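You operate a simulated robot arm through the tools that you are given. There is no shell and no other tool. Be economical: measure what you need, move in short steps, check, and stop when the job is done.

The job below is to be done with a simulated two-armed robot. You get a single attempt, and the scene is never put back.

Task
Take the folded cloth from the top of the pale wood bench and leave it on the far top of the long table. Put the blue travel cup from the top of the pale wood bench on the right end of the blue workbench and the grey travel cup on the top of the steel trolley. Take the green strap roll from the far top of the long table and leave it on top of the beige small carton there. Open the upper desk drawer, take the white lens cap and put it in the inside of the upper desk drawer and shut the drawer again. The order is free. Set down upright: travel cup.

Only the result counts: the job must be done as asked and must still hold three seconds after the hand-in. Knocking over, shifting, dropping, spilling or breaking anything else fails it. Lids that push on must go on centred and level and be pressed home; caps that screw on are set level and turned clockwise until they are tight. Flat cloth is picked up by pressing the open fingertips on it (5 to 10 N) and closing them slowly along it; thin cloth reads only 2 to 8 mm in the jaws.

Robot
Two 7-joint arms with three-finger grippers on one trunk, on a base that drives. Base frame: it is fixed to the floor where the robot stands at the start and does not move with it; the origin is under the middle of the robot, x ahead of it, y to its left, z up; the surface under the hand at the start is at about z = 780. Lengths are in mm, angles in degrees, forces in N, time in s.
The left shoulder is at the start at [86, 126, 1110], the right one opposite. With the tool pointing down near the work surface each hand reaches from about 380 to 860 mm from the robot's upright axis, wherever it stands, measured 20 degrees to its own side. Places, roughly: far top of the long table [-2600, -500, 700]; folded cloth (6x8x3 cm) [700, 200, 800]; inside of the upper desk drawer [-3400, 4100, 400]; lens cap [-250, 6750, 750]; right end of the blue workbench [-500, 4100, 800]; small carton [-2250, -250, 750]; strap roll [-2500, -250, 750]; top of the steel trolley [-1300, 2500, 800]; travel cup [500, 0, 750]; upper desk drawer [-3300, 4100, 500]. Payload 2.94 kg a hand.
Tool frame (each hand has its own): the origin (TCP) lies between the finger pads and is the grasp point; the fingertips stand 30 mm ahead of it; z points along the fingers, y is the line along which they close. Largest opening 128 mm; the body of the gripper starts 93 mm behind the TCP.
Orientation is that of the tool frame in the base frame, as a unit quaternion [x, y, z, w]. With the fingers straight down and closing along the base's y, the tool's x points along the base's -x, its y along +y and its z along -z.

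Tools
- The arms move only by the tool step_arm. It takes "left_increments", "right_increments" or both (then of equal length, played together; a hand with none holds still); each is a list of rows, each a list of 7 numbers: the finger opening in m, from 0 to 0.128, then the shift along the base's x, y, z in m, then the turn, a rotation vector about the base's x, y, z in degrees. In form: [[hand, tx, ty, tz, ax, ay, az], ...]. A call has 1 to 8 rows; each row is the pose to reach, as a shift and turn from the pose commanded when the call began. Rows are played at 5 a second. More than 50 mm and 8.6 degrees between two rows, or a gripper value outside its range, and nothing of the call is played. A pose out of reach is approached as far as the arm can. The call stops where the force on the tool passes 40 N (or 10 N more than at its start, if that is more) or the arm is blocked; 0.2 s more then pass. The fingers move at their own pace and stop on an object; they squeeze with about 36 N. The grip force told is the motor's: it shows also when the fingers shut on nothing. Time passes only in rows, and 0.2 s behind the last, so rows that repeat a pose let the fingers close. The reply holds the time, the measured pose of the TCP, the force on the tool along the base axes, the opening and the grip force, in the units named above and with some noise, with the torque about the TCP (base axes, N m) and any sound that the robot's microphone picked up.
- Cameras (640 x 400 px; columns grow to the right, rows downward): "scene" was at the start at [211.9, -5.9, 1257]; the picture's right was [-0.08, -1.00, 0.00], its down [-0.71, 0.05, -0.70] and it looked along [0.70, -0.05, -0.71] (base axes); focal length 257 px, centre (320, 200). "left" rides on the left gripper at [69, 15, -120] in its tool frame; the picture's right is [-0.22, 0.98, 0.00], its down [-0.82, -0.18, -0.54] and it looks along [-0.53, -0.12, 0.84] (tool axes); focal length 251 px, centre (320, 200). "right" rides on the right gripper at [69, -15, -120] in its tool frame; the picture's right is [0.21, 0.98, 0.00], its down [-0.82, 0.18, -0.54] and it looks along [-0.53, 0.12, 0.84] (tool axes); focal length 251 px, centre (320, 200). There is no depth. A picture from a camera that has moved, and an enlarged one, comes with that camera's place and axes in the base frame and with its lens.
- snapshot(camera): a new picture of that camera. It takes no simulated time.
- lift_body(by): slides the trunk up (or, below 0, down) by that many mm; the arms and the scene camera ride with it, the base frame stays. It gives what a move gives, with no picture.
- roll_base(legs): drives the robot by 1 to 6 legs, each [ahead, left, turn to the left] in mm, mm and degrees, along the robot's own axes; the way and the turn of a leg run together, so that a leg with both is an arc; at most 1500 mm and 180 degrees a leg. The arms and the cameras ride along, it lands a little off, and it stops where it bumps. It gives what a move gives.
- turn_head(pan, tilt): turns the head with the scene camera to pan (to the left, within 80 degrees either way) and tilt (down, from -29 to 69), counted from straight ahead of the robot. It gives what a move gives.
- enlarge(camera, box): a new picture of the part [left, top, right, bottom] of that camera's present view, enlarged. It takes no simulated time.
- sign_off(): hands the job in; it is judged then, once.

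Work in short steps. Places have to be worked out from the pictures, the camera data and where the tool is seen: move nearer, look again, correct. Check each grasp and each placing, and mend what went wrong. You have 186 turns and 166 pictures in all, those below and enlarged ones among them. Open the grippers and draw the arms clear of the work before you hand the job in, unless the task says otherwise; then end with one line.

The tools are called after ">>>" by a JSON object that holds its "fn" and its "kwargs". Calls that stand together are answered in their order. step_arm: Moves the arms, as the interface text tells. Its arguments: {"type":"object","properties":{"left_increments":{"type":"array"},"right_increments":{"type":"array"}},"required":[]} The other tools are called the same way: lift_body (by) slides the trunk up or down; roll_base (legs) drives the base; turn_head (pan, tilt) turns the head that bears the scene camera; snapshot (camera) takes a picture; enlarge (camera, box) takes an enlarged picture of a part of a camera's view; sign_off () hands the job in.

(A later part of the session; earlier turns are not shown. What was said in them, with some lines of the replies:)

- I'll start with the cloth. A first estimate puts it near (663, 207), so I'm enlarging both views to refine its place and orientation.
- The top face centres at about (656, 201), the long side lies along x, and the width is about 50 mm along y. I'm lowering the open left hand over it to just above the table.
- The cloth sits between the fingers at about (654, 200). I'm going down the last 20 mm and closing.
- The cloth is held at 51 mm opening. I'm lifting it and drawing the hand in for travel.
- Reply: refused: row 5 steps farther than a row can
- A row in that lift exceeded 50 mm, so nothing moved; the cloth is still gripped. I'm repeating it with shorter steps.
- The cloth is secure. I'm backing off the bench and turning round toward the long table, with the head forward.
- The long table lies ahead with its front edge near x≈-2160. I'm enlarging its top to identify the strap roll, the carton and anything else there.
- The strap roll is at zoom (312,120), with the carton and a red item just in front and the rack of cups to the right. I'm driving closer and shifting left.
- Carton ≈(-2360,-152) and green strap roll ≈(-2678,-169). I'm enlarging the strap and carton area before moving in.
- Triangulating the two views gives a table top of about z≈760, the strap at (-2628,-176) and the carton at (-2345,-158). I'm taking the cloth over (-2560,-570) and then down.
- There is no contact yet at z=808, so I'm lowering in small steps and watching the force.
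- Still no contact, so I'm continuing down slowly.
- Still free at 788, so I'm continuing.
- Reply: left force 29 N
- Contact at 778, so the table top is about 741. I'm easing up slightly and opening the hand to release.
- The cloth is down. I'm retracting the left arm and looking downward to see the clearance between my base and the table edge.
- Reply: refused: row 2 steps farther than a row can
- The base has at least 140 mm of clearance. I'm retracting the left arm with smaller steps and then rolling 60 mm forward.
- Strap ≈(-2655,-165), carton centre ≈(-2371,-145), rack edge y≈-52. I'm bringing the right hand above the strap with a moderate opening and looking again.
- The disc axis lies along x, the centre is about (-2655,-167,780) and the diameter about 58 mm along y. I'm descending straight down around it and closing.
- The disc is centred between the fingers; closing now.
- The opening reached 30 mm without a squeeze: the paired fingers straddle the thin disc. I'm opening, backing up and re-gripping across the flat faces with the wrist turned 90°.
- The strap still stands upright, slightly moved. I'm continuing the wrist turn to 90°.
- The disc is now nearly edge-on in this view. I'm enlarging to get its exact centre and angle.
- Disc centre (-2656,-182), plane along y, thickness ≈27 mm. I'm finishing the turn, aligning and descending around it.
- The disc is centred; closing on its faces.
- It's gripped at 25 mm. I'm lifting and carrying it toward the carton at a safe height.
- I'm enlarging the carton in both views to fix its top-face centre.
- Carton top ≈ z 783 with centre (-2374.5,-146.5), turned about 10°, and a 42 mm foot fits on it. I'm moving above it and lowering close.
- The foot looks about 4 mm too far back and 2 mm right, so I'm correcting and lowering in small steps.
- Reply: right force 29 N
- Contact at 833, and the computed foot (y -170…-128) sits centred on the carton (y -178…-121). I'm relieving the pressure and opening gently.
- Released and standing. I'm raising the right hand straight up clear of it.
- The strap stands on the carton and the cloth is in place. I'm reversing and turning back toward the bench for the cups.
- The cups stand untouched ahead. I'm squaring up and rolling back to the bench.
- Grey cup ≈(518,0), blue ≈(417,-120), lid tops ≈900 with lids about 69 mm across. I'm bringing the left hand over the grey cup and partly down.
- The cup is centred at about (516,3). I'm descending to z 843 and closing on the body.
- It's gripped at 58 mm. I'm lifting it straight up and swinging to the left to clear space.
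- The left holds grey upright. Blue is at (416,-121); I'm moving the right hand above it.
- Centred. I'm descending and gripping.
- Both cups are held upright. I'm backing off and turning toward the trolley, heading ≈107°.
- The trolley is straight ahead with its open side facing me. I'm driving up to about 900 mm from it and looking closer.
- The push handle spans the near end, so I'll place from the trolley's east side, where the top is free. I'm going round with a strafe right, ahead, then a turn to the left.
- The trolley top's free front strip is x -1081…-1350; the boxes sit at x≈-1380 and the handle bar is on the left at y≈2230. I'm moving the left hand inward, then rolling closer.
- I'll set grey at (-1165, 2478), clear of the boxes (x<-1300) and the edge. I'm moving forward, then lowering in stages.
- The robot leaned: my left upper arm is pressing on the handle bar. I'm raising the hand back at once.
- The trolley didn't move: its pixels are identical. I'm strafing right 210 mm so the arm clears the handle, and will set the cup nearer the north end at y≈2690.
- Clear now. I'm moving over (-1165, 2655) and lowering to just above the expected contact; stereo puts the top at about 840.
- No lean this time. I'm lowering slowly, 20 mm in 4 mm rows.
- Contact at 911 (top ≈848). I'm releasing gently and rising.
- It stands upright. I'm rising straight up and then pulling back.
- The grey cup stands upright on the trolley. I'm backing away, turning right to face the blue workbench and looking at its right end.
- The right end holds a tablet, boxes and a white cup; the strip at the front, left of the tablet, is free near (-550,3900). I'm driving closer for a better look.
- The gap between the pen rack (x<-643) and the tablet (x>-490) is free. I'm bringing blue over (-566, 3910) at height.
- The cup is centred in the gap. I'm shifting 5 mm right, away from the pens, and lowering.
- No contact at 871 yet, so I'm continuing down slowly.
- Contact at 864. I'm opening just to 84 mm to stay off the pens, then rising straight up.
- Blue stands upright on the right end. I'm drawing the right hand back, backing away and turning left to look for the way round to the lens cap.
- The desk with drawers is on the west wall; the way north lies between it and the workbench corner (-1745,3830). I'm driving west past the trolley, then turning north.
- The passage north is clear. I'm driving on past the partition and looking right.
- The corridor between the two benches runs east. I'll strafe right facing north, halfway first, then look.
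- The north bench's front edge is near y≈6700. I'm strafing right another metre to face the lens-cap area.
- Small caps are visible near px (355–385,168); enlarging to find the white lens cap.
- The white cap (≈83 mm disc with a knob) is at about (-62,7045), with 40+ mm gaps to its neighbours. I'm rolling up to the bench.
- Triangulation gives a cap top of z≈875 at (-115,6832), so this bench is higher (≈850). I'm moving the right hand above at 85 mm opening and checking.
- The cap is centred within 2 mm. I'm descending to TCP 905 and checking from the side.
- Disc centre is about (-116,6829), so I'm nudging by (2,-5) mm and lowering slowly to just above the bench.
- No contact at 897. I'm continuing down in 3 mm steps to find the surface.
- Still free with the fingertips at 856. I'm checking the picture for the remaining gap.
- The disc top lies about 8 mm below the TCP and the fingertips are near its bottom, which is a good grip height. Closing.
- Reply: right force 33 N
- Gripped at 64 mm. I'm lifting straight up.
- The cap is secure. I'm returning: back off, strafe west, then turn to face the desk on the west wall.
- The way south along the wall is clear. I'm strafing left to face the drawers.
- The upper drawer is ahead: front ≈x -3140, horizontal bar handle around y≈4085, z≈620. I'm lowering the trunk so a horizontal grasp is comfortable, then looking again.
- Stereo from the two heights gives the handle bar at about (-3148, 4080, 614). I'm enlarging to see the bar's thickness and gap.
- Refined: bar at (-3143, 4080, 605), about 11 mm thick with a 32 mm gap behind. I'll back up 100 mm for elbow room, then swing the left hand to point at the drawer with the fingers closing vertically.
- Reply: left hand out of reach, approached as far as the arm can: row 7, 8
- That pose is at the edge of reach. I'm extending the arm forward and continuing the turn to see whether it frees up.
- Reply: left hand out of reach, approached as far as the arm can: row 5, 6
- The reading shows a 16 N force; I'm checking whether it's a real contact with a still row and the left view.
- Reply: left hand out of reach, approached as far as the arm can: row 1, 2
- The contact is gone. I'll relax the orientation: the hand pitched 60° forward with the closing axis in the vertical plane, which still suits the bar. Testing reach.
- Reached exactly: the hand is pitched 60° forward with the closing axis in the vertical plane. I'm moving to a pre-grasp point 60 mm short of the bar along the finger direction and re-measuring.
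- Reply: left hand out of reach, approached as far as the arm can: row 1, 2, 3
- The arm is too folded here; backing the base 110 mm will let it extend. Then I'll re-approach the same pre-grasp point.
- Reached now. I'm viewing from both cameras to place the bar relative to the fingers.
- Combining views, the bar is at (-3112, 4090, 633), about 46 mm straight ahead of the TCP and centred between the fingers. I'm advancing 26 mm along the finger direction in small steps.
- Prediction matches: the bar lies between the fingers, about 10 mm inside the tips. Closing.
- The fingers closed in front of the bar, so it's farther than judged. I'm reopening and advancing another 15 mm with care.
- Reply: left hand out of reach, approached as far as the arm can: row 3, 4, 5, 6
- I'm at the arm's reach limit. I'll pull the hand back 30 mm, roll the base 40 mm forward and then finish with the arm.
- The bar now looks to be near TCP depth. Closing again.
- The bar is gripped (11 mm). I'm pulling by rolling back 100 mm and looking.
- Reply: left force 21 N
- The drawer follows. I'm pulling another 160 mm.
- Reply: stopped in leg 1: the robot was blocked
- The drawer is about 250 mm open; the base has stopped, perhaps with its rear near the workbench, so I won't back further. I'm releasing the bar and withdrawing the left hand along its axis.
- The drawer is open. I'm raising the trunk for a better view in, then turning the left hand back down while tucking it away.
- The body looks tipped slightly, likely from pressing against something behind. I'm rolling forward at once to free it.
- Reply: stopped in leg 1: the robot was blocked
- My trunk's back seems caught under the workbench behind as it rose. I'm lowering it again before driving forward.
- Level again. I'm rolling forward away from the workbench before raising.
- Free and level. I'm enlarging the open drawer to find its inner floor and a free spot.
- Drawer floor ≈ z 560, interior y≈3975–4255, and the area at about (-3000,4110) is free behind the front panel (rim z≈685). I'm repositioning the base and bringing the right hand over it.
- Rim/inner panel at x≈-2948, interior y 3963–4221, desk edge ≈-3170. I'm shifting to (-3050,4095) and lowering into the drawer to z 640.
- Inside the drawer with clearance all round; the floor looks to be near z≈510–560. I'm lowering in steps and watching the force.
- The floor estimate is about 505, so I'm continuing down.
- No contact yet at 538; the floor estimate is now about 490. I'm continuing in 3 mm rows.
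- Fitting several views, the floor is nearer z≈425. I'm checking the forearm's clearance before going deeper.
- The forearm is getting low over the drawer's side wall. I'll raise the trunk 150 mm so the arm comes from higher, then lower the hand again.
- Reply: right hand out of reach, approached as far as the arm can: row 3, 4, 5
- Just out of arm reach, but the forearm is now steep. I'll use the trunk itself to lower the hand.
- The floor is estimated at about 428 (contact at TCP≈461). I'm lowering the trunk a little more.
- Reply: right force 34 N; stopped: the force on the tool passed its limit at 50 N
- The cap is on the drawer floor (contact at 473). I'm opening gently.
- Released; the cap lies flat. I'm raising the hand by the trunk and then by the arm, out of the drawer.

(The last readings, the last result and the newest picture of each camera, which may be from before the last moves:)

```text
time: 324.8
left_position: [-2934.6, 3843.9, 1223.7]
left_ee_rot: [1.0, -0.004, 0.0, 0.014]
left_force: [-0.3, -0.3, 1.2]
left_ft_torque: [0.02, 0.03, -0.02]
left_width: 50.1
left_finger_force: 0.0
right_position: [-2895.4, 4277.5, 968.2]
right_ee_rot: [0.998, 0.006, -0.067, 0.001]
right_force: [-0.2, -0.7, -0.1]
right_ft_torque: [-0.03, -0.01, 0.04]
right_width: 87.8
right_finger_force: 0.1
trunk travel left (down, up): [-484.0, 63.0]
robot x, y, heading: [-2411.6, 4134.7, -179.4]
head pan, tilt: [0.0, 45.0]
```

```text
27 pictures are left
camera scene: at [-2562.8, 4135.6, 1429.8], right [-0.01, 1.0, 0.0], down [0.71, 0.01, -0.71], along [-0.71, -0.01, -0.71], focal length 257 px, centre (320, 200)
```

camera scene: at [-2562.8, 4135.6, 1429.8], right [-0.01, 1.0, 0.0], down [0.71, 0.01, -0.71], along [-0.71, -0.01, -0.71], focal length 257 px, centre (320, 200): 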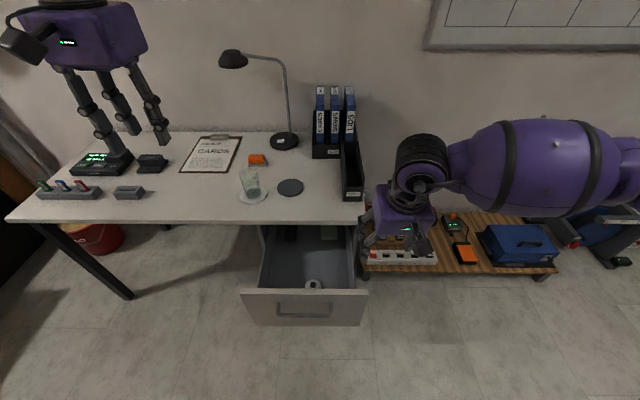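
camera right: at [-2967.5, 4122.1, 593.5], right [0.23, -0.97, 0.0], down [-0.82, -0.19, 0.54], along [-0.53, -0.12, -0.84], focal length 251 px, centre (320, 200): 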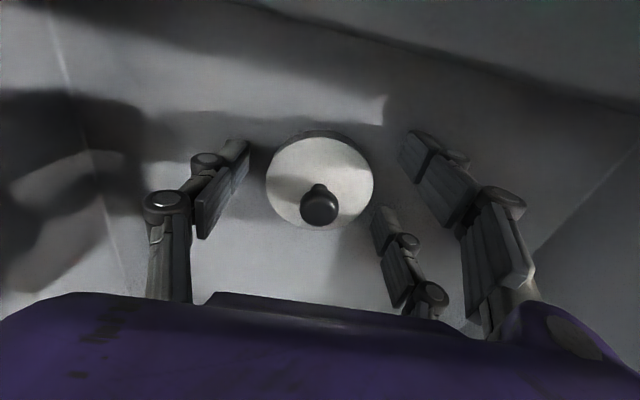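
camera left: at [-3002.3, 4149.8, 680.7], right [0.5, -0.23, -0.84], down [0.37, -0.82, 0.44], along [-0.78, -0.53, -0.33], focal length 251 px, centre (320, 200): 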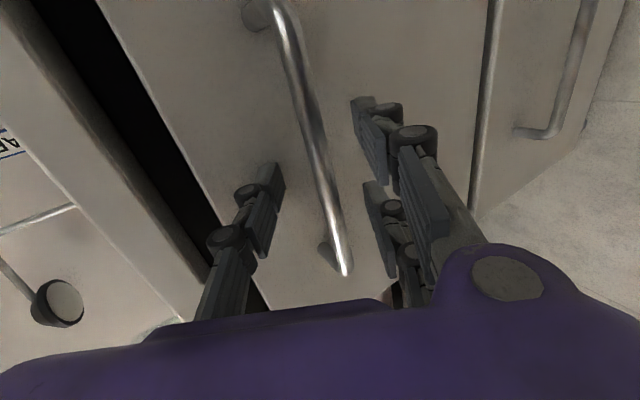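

The cap is in the drawer. I'm enlarging to confirm, while I plan to push the drawer shut with the closed right fingers above the handle.

>>> {"fn": "enlarge", "kwargs": {"camera": "scene", "box": [230, 210, 390, 340]}}

>>> {"fn": "step_arm", "kwargs": {"right_increments": [[0.03, 0.025, -0.035, 0, 0, 0, 0], [0.0, 0.05, -0.075, 0, 0, 0, 0], [0.0, 0.075, -0.115, 0, 0, 0, 0], [0.0, 0.075, -0.157, 0, 0, 0, 0], [0.0, 0.075, -0.157, -0.045, 0, 0, 0], [0.0, 0.075, -0.157, -0.09, 0, 0, 0], [0.0, 0.075, -0.157, -0.135, 0, 0, 0], [0.0, 0.075, -0.157, -0.18, 0, 0, 0]]}}

>>> {"fn": "snapshot", "kwargs": {"camera": "scene"}}

```text
3.08 times, centred on (310, 275) of scene
camera zoom: at [-2562.8, 4135.6, 1429.8], right [-0.01, 1.0, 0.0], down [0.71, 0.01, -0.71], along [-0.71, -0.01, -0.71], focal length 790 px, centre (351, -31)
```

zoom: 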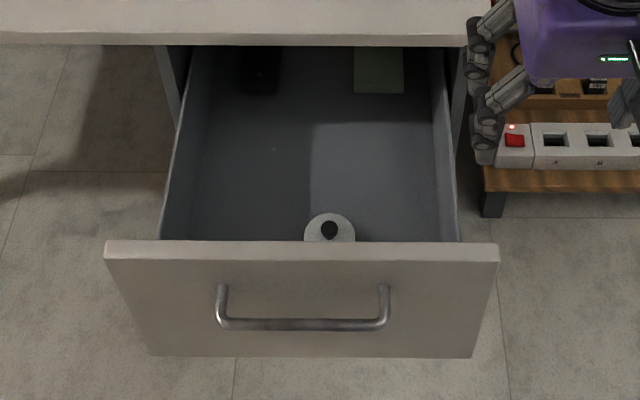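

```text
time: 326.6
left_position: [-2934.7, 3843.0, 1222.1]
left_ee_rot: [1.0, -0.004, -0.001, 0.013]
left_force: [-0.2, 0.4, 0.1]
left_ft_torque: [0.04, 0.05, -0.02]
left_width: 50.1
left_finger_force: 0.1
right_position: [-2818.5, 4123.4, 785.6]
right_ee_rot: [0.998, 0.007, -0.067, 0.001]
right_force: [-0.3, -0.2, 0.3]
right_ft_torque: [0.0, 0.01, 0.01]
right_width: 0.1
right_finger_force: 3.3
trunk travel left (down, up): [-484.0, 63.0]
robot x, y, heading: [-2416.5, 4133.3, -179.4]
head pan, tilt: [0.0, 45.0]
```

```text
25 pictures are left
camera scene: at [-2564.0, 4134.9, 1429.6], right [-0.01, 1.0, 0.0], down [0.71, 0.01, -0.71], along [-0.71, -0.01, -0.71], focal length 257 px, centre (320, 200)
```

scene: 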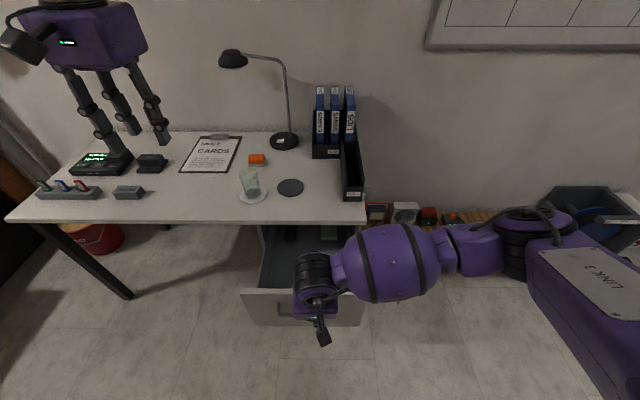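

Cap confirmed flat in the drawer. I'm lowering the closed fingers in front of the panel, above the handle.

>>> {"fn": "step_arm", "kwargs": {"right_increments": [[0.0, 0, 0, -0.045, 0, 0, 0], [0.0, 0, 0, -0.09, 0, 0, 0], [0.0, 0, 0, -0.1, 0, 0, 0], [0.0, -0.02, 0, -0.1, 0, 0, 0], [0.0, -0.04, 0, -0.1, 0, 0, 0], [0.0, -0.04, 0, -0.1, 0, 0, 0]]}}

>>> {"fn": "snapshot", "kwargs": {"camera": "right"}}

>>> {"fn": "snapshot", "kwargs": {"camera": "scene"}}

```text
time: 328.0
left_position: [-2933.8, 3843.5, 1222.7]
left_ee_rot: [1.0, -0.005, -0.001, 0.012]
left_force: [0.4, 0.1, -0.9]
left_ft_torque: [0.0, 0.01, 0.03]
left_width: 50.0
left_finger_force: 0.1
right_position: [-2856.6, 4122.4, 687.2]
right_ee_rot: [0.998, 0.006, -0.067, 0.0]
right_force: [0.0, 0.1, 0.1]
right_ft_torque: [0.02, -0.01, -0.05]
right_width: 0.1
right_finger_force: 3.2
trunk travel left (down, up): [-484.0, 63.0]
robot x, y, heading: [-2413.4, 4137.9, -179.5]
head pan, tilt: [0.0, 45.0]
```

```text
24 pictures are left
camera right: at [-2773.8, 4140.1, 796.1], right [0.22, -0.97, -0.03], down [-0.74, -0.19, 0.65], along [-0.64, -0.12, -0.76], focal length 251 px, centre (320, 200)
```

right: 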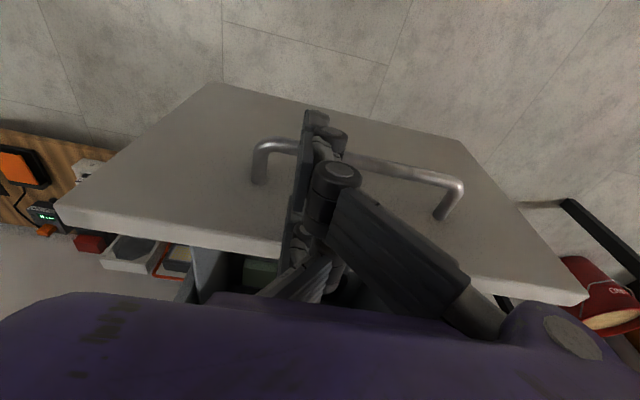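

```text
23 pictures are left
camera scene: at [-2563.5, 4134.6, 1429.7], right [-0.01, 1.0, 0.0], down [0.71, 0.01, -0.71], along [-0.71, -0.01, -0.71], focal length 257 px, centre (320, 200)
```

scene: 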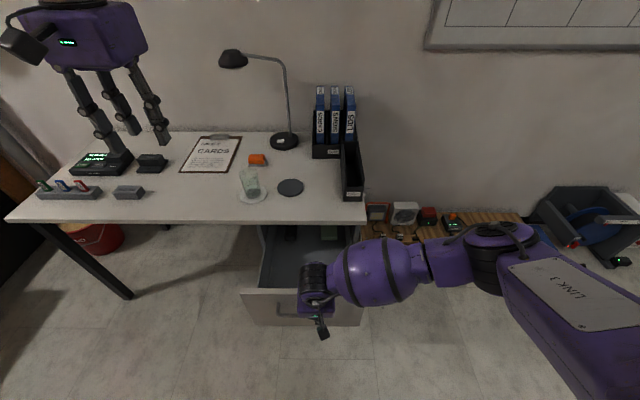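

The fingers sit just in front of the panel above the bar. I'm pushing the drawer in.

>>> {"fn": "step_arm", "kwargs": {"right_increments": [[0.0, -0.02, 0, 0, 0, 0, 0], [0.0, -0.05, 0, 0, 0, 0, 0], [0.0, -0.08, 0, 0, 0, 0, 0], [0.0, -0.11, 0, 0, 0, 0, 0], [0.0, -0.14, 0, 0, 0, 0, 0], [0.0, -0.14, 0, 0, 0, 0, 0]]}}

>>> {"fn": "snapshot", "kwargs": {"camera": "scene"}}

```text
time: 329.4
left_position: [-2935.1, 3843.8, 1223.9]
left_ee_rot: [1.0, -0.005, 0.0, 0.013]
left_force: [0.7, -0.3, 0.5]
left_ft_torque: [-0.02, -0.01, 0.01]
left_width: 49.7
left_finger_force: 0.0
right_position: [-2997.5, 4121.4, 684.9]
right_ee_rot: [0.998, 0.007, -0.068, 0.001]
right_force: [0.4, -0.2, -0.6]
right_ft_torque: [-0.01, 0.0, 0.03]
right_width: 0.2
right_finger_force: 3.1
trunk travel left (down, up): [-484.0, 63.0]
robot x, y, heading: [-2416.3, 4137.7, -179.5]
head pan, tilt: [0.0, 45.0]
```

```text
22 pictures are left
camera scene: at [-2563.5, 4134.9, 1429.7], right [-0.01, 1.0, 0.0], down [0.71, 0.01, -0.71], along [-0.71, -0.01, -0.71], focal length 257 px, centre (320, 200)
```

scene: 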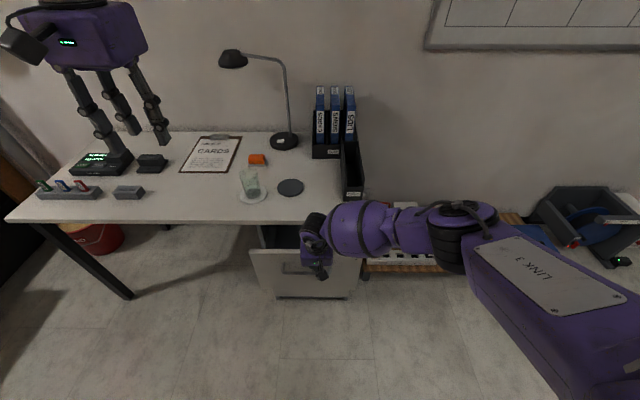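

The drawer is moving in. I'm continuing the push until it meets its stop.

>>> {"fn": "step_arm", "kwargs": {"right_increments": [[0.0, -0.03, 0, 0, 0, 0, 0], [0.0, -0.06, 0, 0, 0, 0, 0], [0.0, -0.085, 0, 0, 0, 0, 0], [0.0, -0.1, 0, 0, 0, 0, 0], [0.0, -0.115, 0, 0, 0, 0, 0], [0.0, -0.125, 0, 0, 0, 0, 0], [0.0, -0.135, 0, 0, 0, 0, 0], [0.0, -0.135, 0, 0, 0, 0, 0]]}}

>>> {"fn": "snapshot", "kwargs": {"camera": "scene"}}

```text
time: 331.2
left_position: [-2934.2, 3844.1, 1222.8]
left_ee_rot: [1.0, -0.004, -0.001, 0.013]
left_force: [-0.3, -0.1, 0.2]
left_ft_torque: [-0.03, 0.0, 0.01]
left_width: 49.9
left_finger_force: 0.1
right_position: [-3097.2, 4127.0, 699.7]
right_ee_rot: [0.998, 0.006, -0.068, 0.001]
right_force: [-0.9, -0.9, 0.5]
right_ft_torque: [-0.01, 0.01, -0.01]
right_width: 0.0
right_finger_force: 3.1
right hand out of reach, approached as far as the arm can: row 4, 5, 6, 7, 8
trunk travel left (down, up): [-484.0, 63.0]
robot x, y, heading: [-2416.1, 4136.6, -179.4]
head pan, tilt: [0.0, 45.0]
```

```text
21 pictures are left
camera scene: at [-2563.7, 4134.6, 1429.7], right [-0.01, 1.0, 0.0], down [0.71, 0.01, -0.71], along [-0.71, -0.01, -0.71], focal length 257 px, centre (320, 200)
```

scene: 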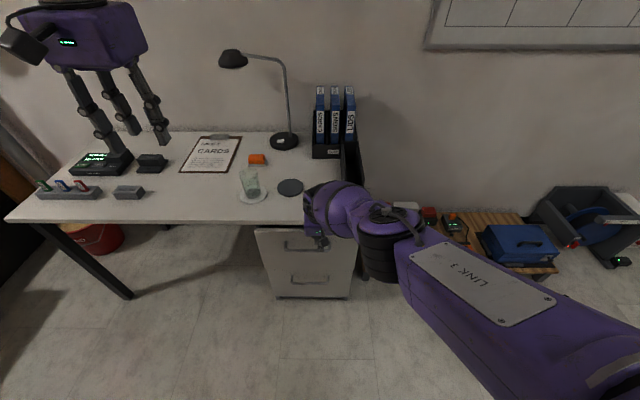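

The arm has reached its limit with about 25 mm to go. I'm lowering slightly and using the base for the final push.

>>> {"fn": "lift_body", "kwargs": {"by": -12}}

>>> {"fn": "roll_base", "kwargs": {"legs": [[22, 0, 0]]}}

>>> {"fn": "enlarge", "kwargs": {"camera": "scene", "box": [230, 180, 400, 310]}}

```text
time: 331.8
left_position: [-2935.2, 3843.8, 1211.6]
left_ee_rot: [1.0, -0.004, -0.003, 0.013]
left_force: [1.1, -1.2, 0.2]
left_ft_torque: [0.02, 0.01, 0.01]
left_width: 50.2
left_finger_force: 0.1
right_position: [-3094.9, 4124.1, 686.4]
right_ee_rot: [0.998, 0.006, -0.068, 0.0]
right_force: [0.4, 0.7, 0.9]
right_ft_torque: [0.0, 0.0, 0.01]
right_width: 0.0
right_finger_force: 3.3
trunk travel left (down, up): [-472.0, 75.0]
robot x, y, heading: [-2411.0, 4134.0, -179.7]
head pan, tilt: [0.0, 45.0]
```

```text
time: 332.6
left_position: [-2954.2, 3844.3, 1210.6]
left_ee_rot: [1.0, -0.004, -0.001, 0.013]
left_force: [-0.5, -0.3, 0.3]
left_ft_torque: [0.02, -0.02, -0.01]
left_width: 49.7
left_finger_force: 0.0
right_position: [-3116.5, 4123.5, 685.9]
right_ee_rot: [0.998, 0.007, -0.069, -0.001]
right_force: [12.1, 1.6, 10.2]
right_ft_torque: [0.07, 0.69, -0.25]
right_width: 0.0
right_finger_force: 2.5
trunk travel left (down, up): [-472.0, 75.0]
robot x, y, heading: [-2436.7, 4134.0, -179.4]
head pan, tilt: [0.0, 45.0]
```

```text
3.08 times, centred on (315, 245) of scene
camera zoom: at [-2593.2, 4134.5, 1415.5], right [-0.01, 1.0, 0.0], down [0.71, 0.01, -0.71], along [-0.71, -0.01, -0.71], focal length 790 px, centre (335, 62)
```

zoom: 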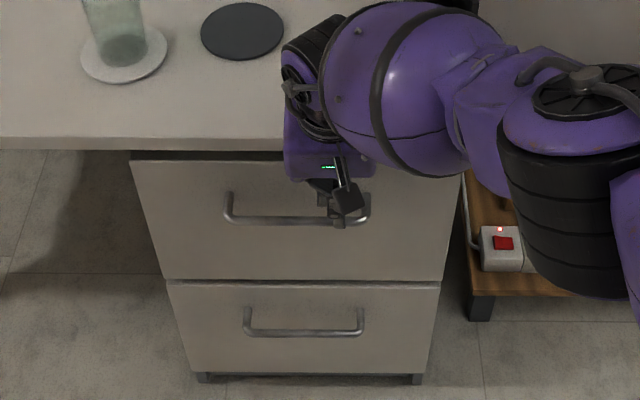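

It looks flush, and a 12 N reaction shows a stop. I'm giving one more tiny push to be sure, then backing away.

>>> {"fn": "roll_base", "kwargs": {"legs": [[6, 0, 0]]}}

>>> {"fn": "roll_base", "kwargs": {"legs": [[-90, 0, 0]]}}

>>> {"fn": "step_arm", "kwargs": {"right_increments": [[0.0, 0.03, 0, 0.03, 0, 0, 0], [0.0, 0.06, 0.01, 0.065, 0, 0, 0], [0.0, 0.09, 0.03, 0.095, 0, 0, 0], [0.02, 0.12, 0.05, 0.125, 0, 0, 0], [0.04, 0.15, 0.07, 0.155, 0, 0, 0], [0.06, 0.18, 0.09, 0.18, 0, 0, 0]]}}

>>> {"fn": "snapshot", "kwargs": {"camera": "scene"}}

```text
time: 333.4
left_position: [-2962.2, 3844.2, 1211.9]
left_ee_rot: [1.0, -0.003, -0.002, 0.013]
left_force: [0.3, -0.2, 0.2]
left_ft_torque: [0.01, -0.01, 0.02]
left_width: 50.2
left_finger_force: 0.1
right_position: [-3117.2, 4123.6, 684.1]
right_ee_rot: [0.998, 0.007, -0.06, 0.0]
right_force: [5.7, 0.0, 2.9]
right_ft_torque: [0.04, 0.26, -0.11]
right_width: 0.3
right_finger_force: 2.9
trunk travel left (down, up): [-472.0, 75.0]
robot x, y, heading: [-2440.3, 4137.8, -179.4]
head pan, tilt: [0.0, 45.0]
stopped in leg 1: the force on the tool passed its limit at 44 N (the readings are from after the stop); the commanded pose is now the measured one
```

```text
time: 334.6
left_position: [-2874.7, 3844.3, 1210.0]
left_ee_rot: [1.0, -0.005, -0.001, 0.013]
left_force: [-0.2, 0.1, 0.3]
left_ft_torque: [0.02, 0.04, -0.02]
left_width: 49.8
left_finger_force: 0.1
right_position: [-3029.4, 4125.6, 681.4]
right_ee_rot: [0.998, 0.005, -0.061, 0.0]
right_force: [0.8, 1.1, 0.6]
right_ft_torque: [0.01, 0.02, -0.01]
right_width: 0.0
right_finger_force: 3.2
trunk travel left (down, up): [-472.0, 75.0]
robot x, y, heading: [-2355.9, 4138.2, -179.7]
head pan, tilt: [0.0, 45.0]
```

```text
time: 335.9
left_position: [-2873.5, 3844.2, 1212.4]
left_ee_rot: [1.0, -0.005, 0.0, 0.013]
left_force: [0.4, -0.4, -0.6]
left_ft_torque: [-0.02, 0.0, -0.03]
left_width: 50.1
left_finger_force: 0.0
right_position: [-2847.2, 4218.4, 866.9]
right_ee_rot: [0.998, 0.004, -0.061, -0.001]
right_force: [0.1, 0.3, -0.8]
right_ft_torque: [0.0, 0.01, -0.01]
right_width: 60.2
right_finger_force: 0.7
trunk travel left (down, up): [-472.0, 75.0]
robot x, y, heading: [-2351.7, 4134.4, -179.6]
head pan, tilt: [0.0, 45.0]
```

```text
19 pictures are left
camera scene: at [-2510.1, 4136.2, 1415.3], right [-0.01, 1.0, 0.0], down [0.71, 0.0, -0.71], along [-0.71, -0.01, -0.71], focal length 257 px, centre (320, 200)
```

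scene: 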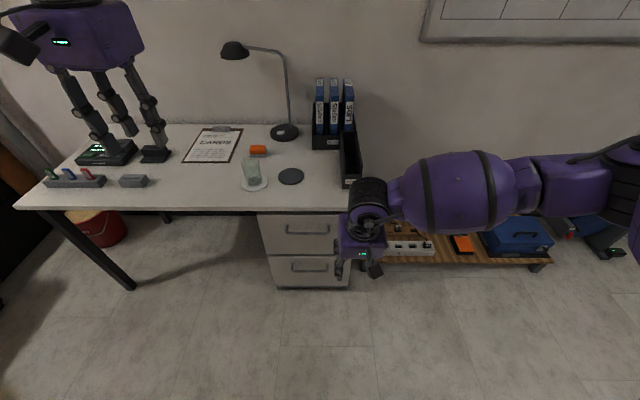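

The drawer is shut against its stop. I want to verify the workbench I brushed and the blue cup, so I'm moving south clear of it and turning to look.

>>> {"fn": "roll_base", "kwargs": {"legs": [[100, 700, 0], [0, 0, -90]]}}

>>> {"fn": "turn_head", "kwargs": {"pan": -65, "tilt": 20}}

>>> {"fn": "snapshot", "kwargs": {"camera": "scene"}}

```text
time: 346.3
left_position: [-2749.1, 3953.1, 1211.2]
left_ee_rot: [0.708, -0.707, -0.011, 0.008]
left_force: [-0.1, 0.0, -0.1]
left_ft_torque: [0.01, 0.02, -0.04]
left_width: 50.0
left_finger_force: 0.1
right_position: [-2378.4, 3931.2, 866.2]
right_ee_rot: [0.713, -0.698, -0.043, -0.043]
right_force: [0.7, 0.4, 0.0]
right_ft_torque: [-0.02, -0.02, -0.03]
right_width: 60.1
right_finger_force: 0.1
trunk travel left (down, up): [-472.0, 75.0]
robot x, y, heading: [-2452.4, 3434.9, 91.0]
head pan, tilt: [0.0, 45.0]
```

```text
time: 347.7
left_position: [-2749.5, 3953.3, 1210.5]
left_ee_rot: [0.708, -0.706, -0.01, 0.008]
left_force: [0.0, -0.3, 1.6]
left_ft_torque: [-0.01, 0.03, -0.03]
left_width: 50.2
left_finger_force: 0.0
right_position: [-2377.9, 3930.8, 864.8]
right_ee_rot: [0.713, -0.698, -0.044, -0.044]
right_force: [-0.5, -0.1, 0.2]
right_ft_torque: [-0.02, 0.0, 0.0]
right_width: 60.2
right_finger_force: 0.1
trunk travel left (down, up): [-472.0, 75.0]
robot x, y, heading: [-2450.1, 3436.6, 90.8]
head pan, tilt: [-65.0, 20.0]
```

```text
18 pictures are left
camera scene: at [-2369.1, 3554.9, 1453.9], right [0.44, -0.9, 0.0], down [-0.31, -0.15, -0.94], along [0.84, 0.41, -0.34], focal length 257 px, centre (320, 200)
```

scene: 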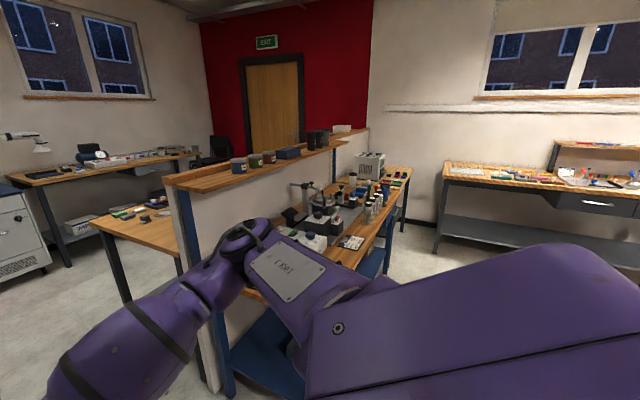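

>>> {"fn": "enlarge", "kwargs": {"camera": "scene", "box": [280, 140, 420, 260]}}

```text
3.33 times, centred on (350, 200) of scene
camera zoom: at [-2369.1, 3554.9, 1453.9], right [0.44, -0.9, 0.0], down [-0.31, -0.15, -0.94], along [0.84, 0.41, -0.34], focal length 856 px, centre (220, 200)
```

zoom: 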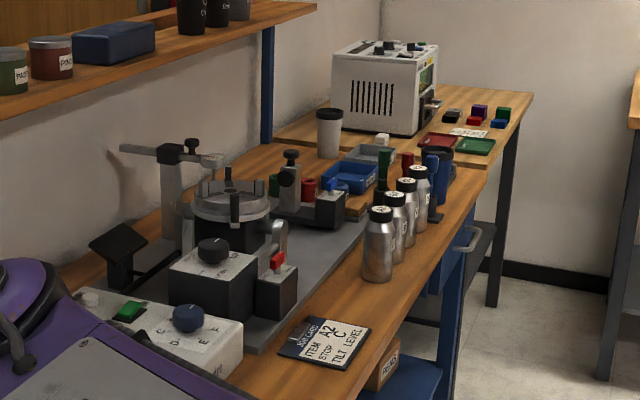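

The workbench items all stand as before and the blue cup is upright. The drawer is shut, both grippers are open and the arms are clear, so I'm handing in.

>>> {"fn": "sign_off", "kwargs": {}}

```text
The job is handed in.
```

All five parts are done and the job is handed in: cloth on the long table, blue cup on the workbench, grey cup on the trolley, green strap roll on the beige carton, lens cap in the shut upper drawer. I bumped the workbench and leaned briefly on the trolley handle. Nothing looked moved at either afterwards, but I didn't look back at the trolley or long table at the end.
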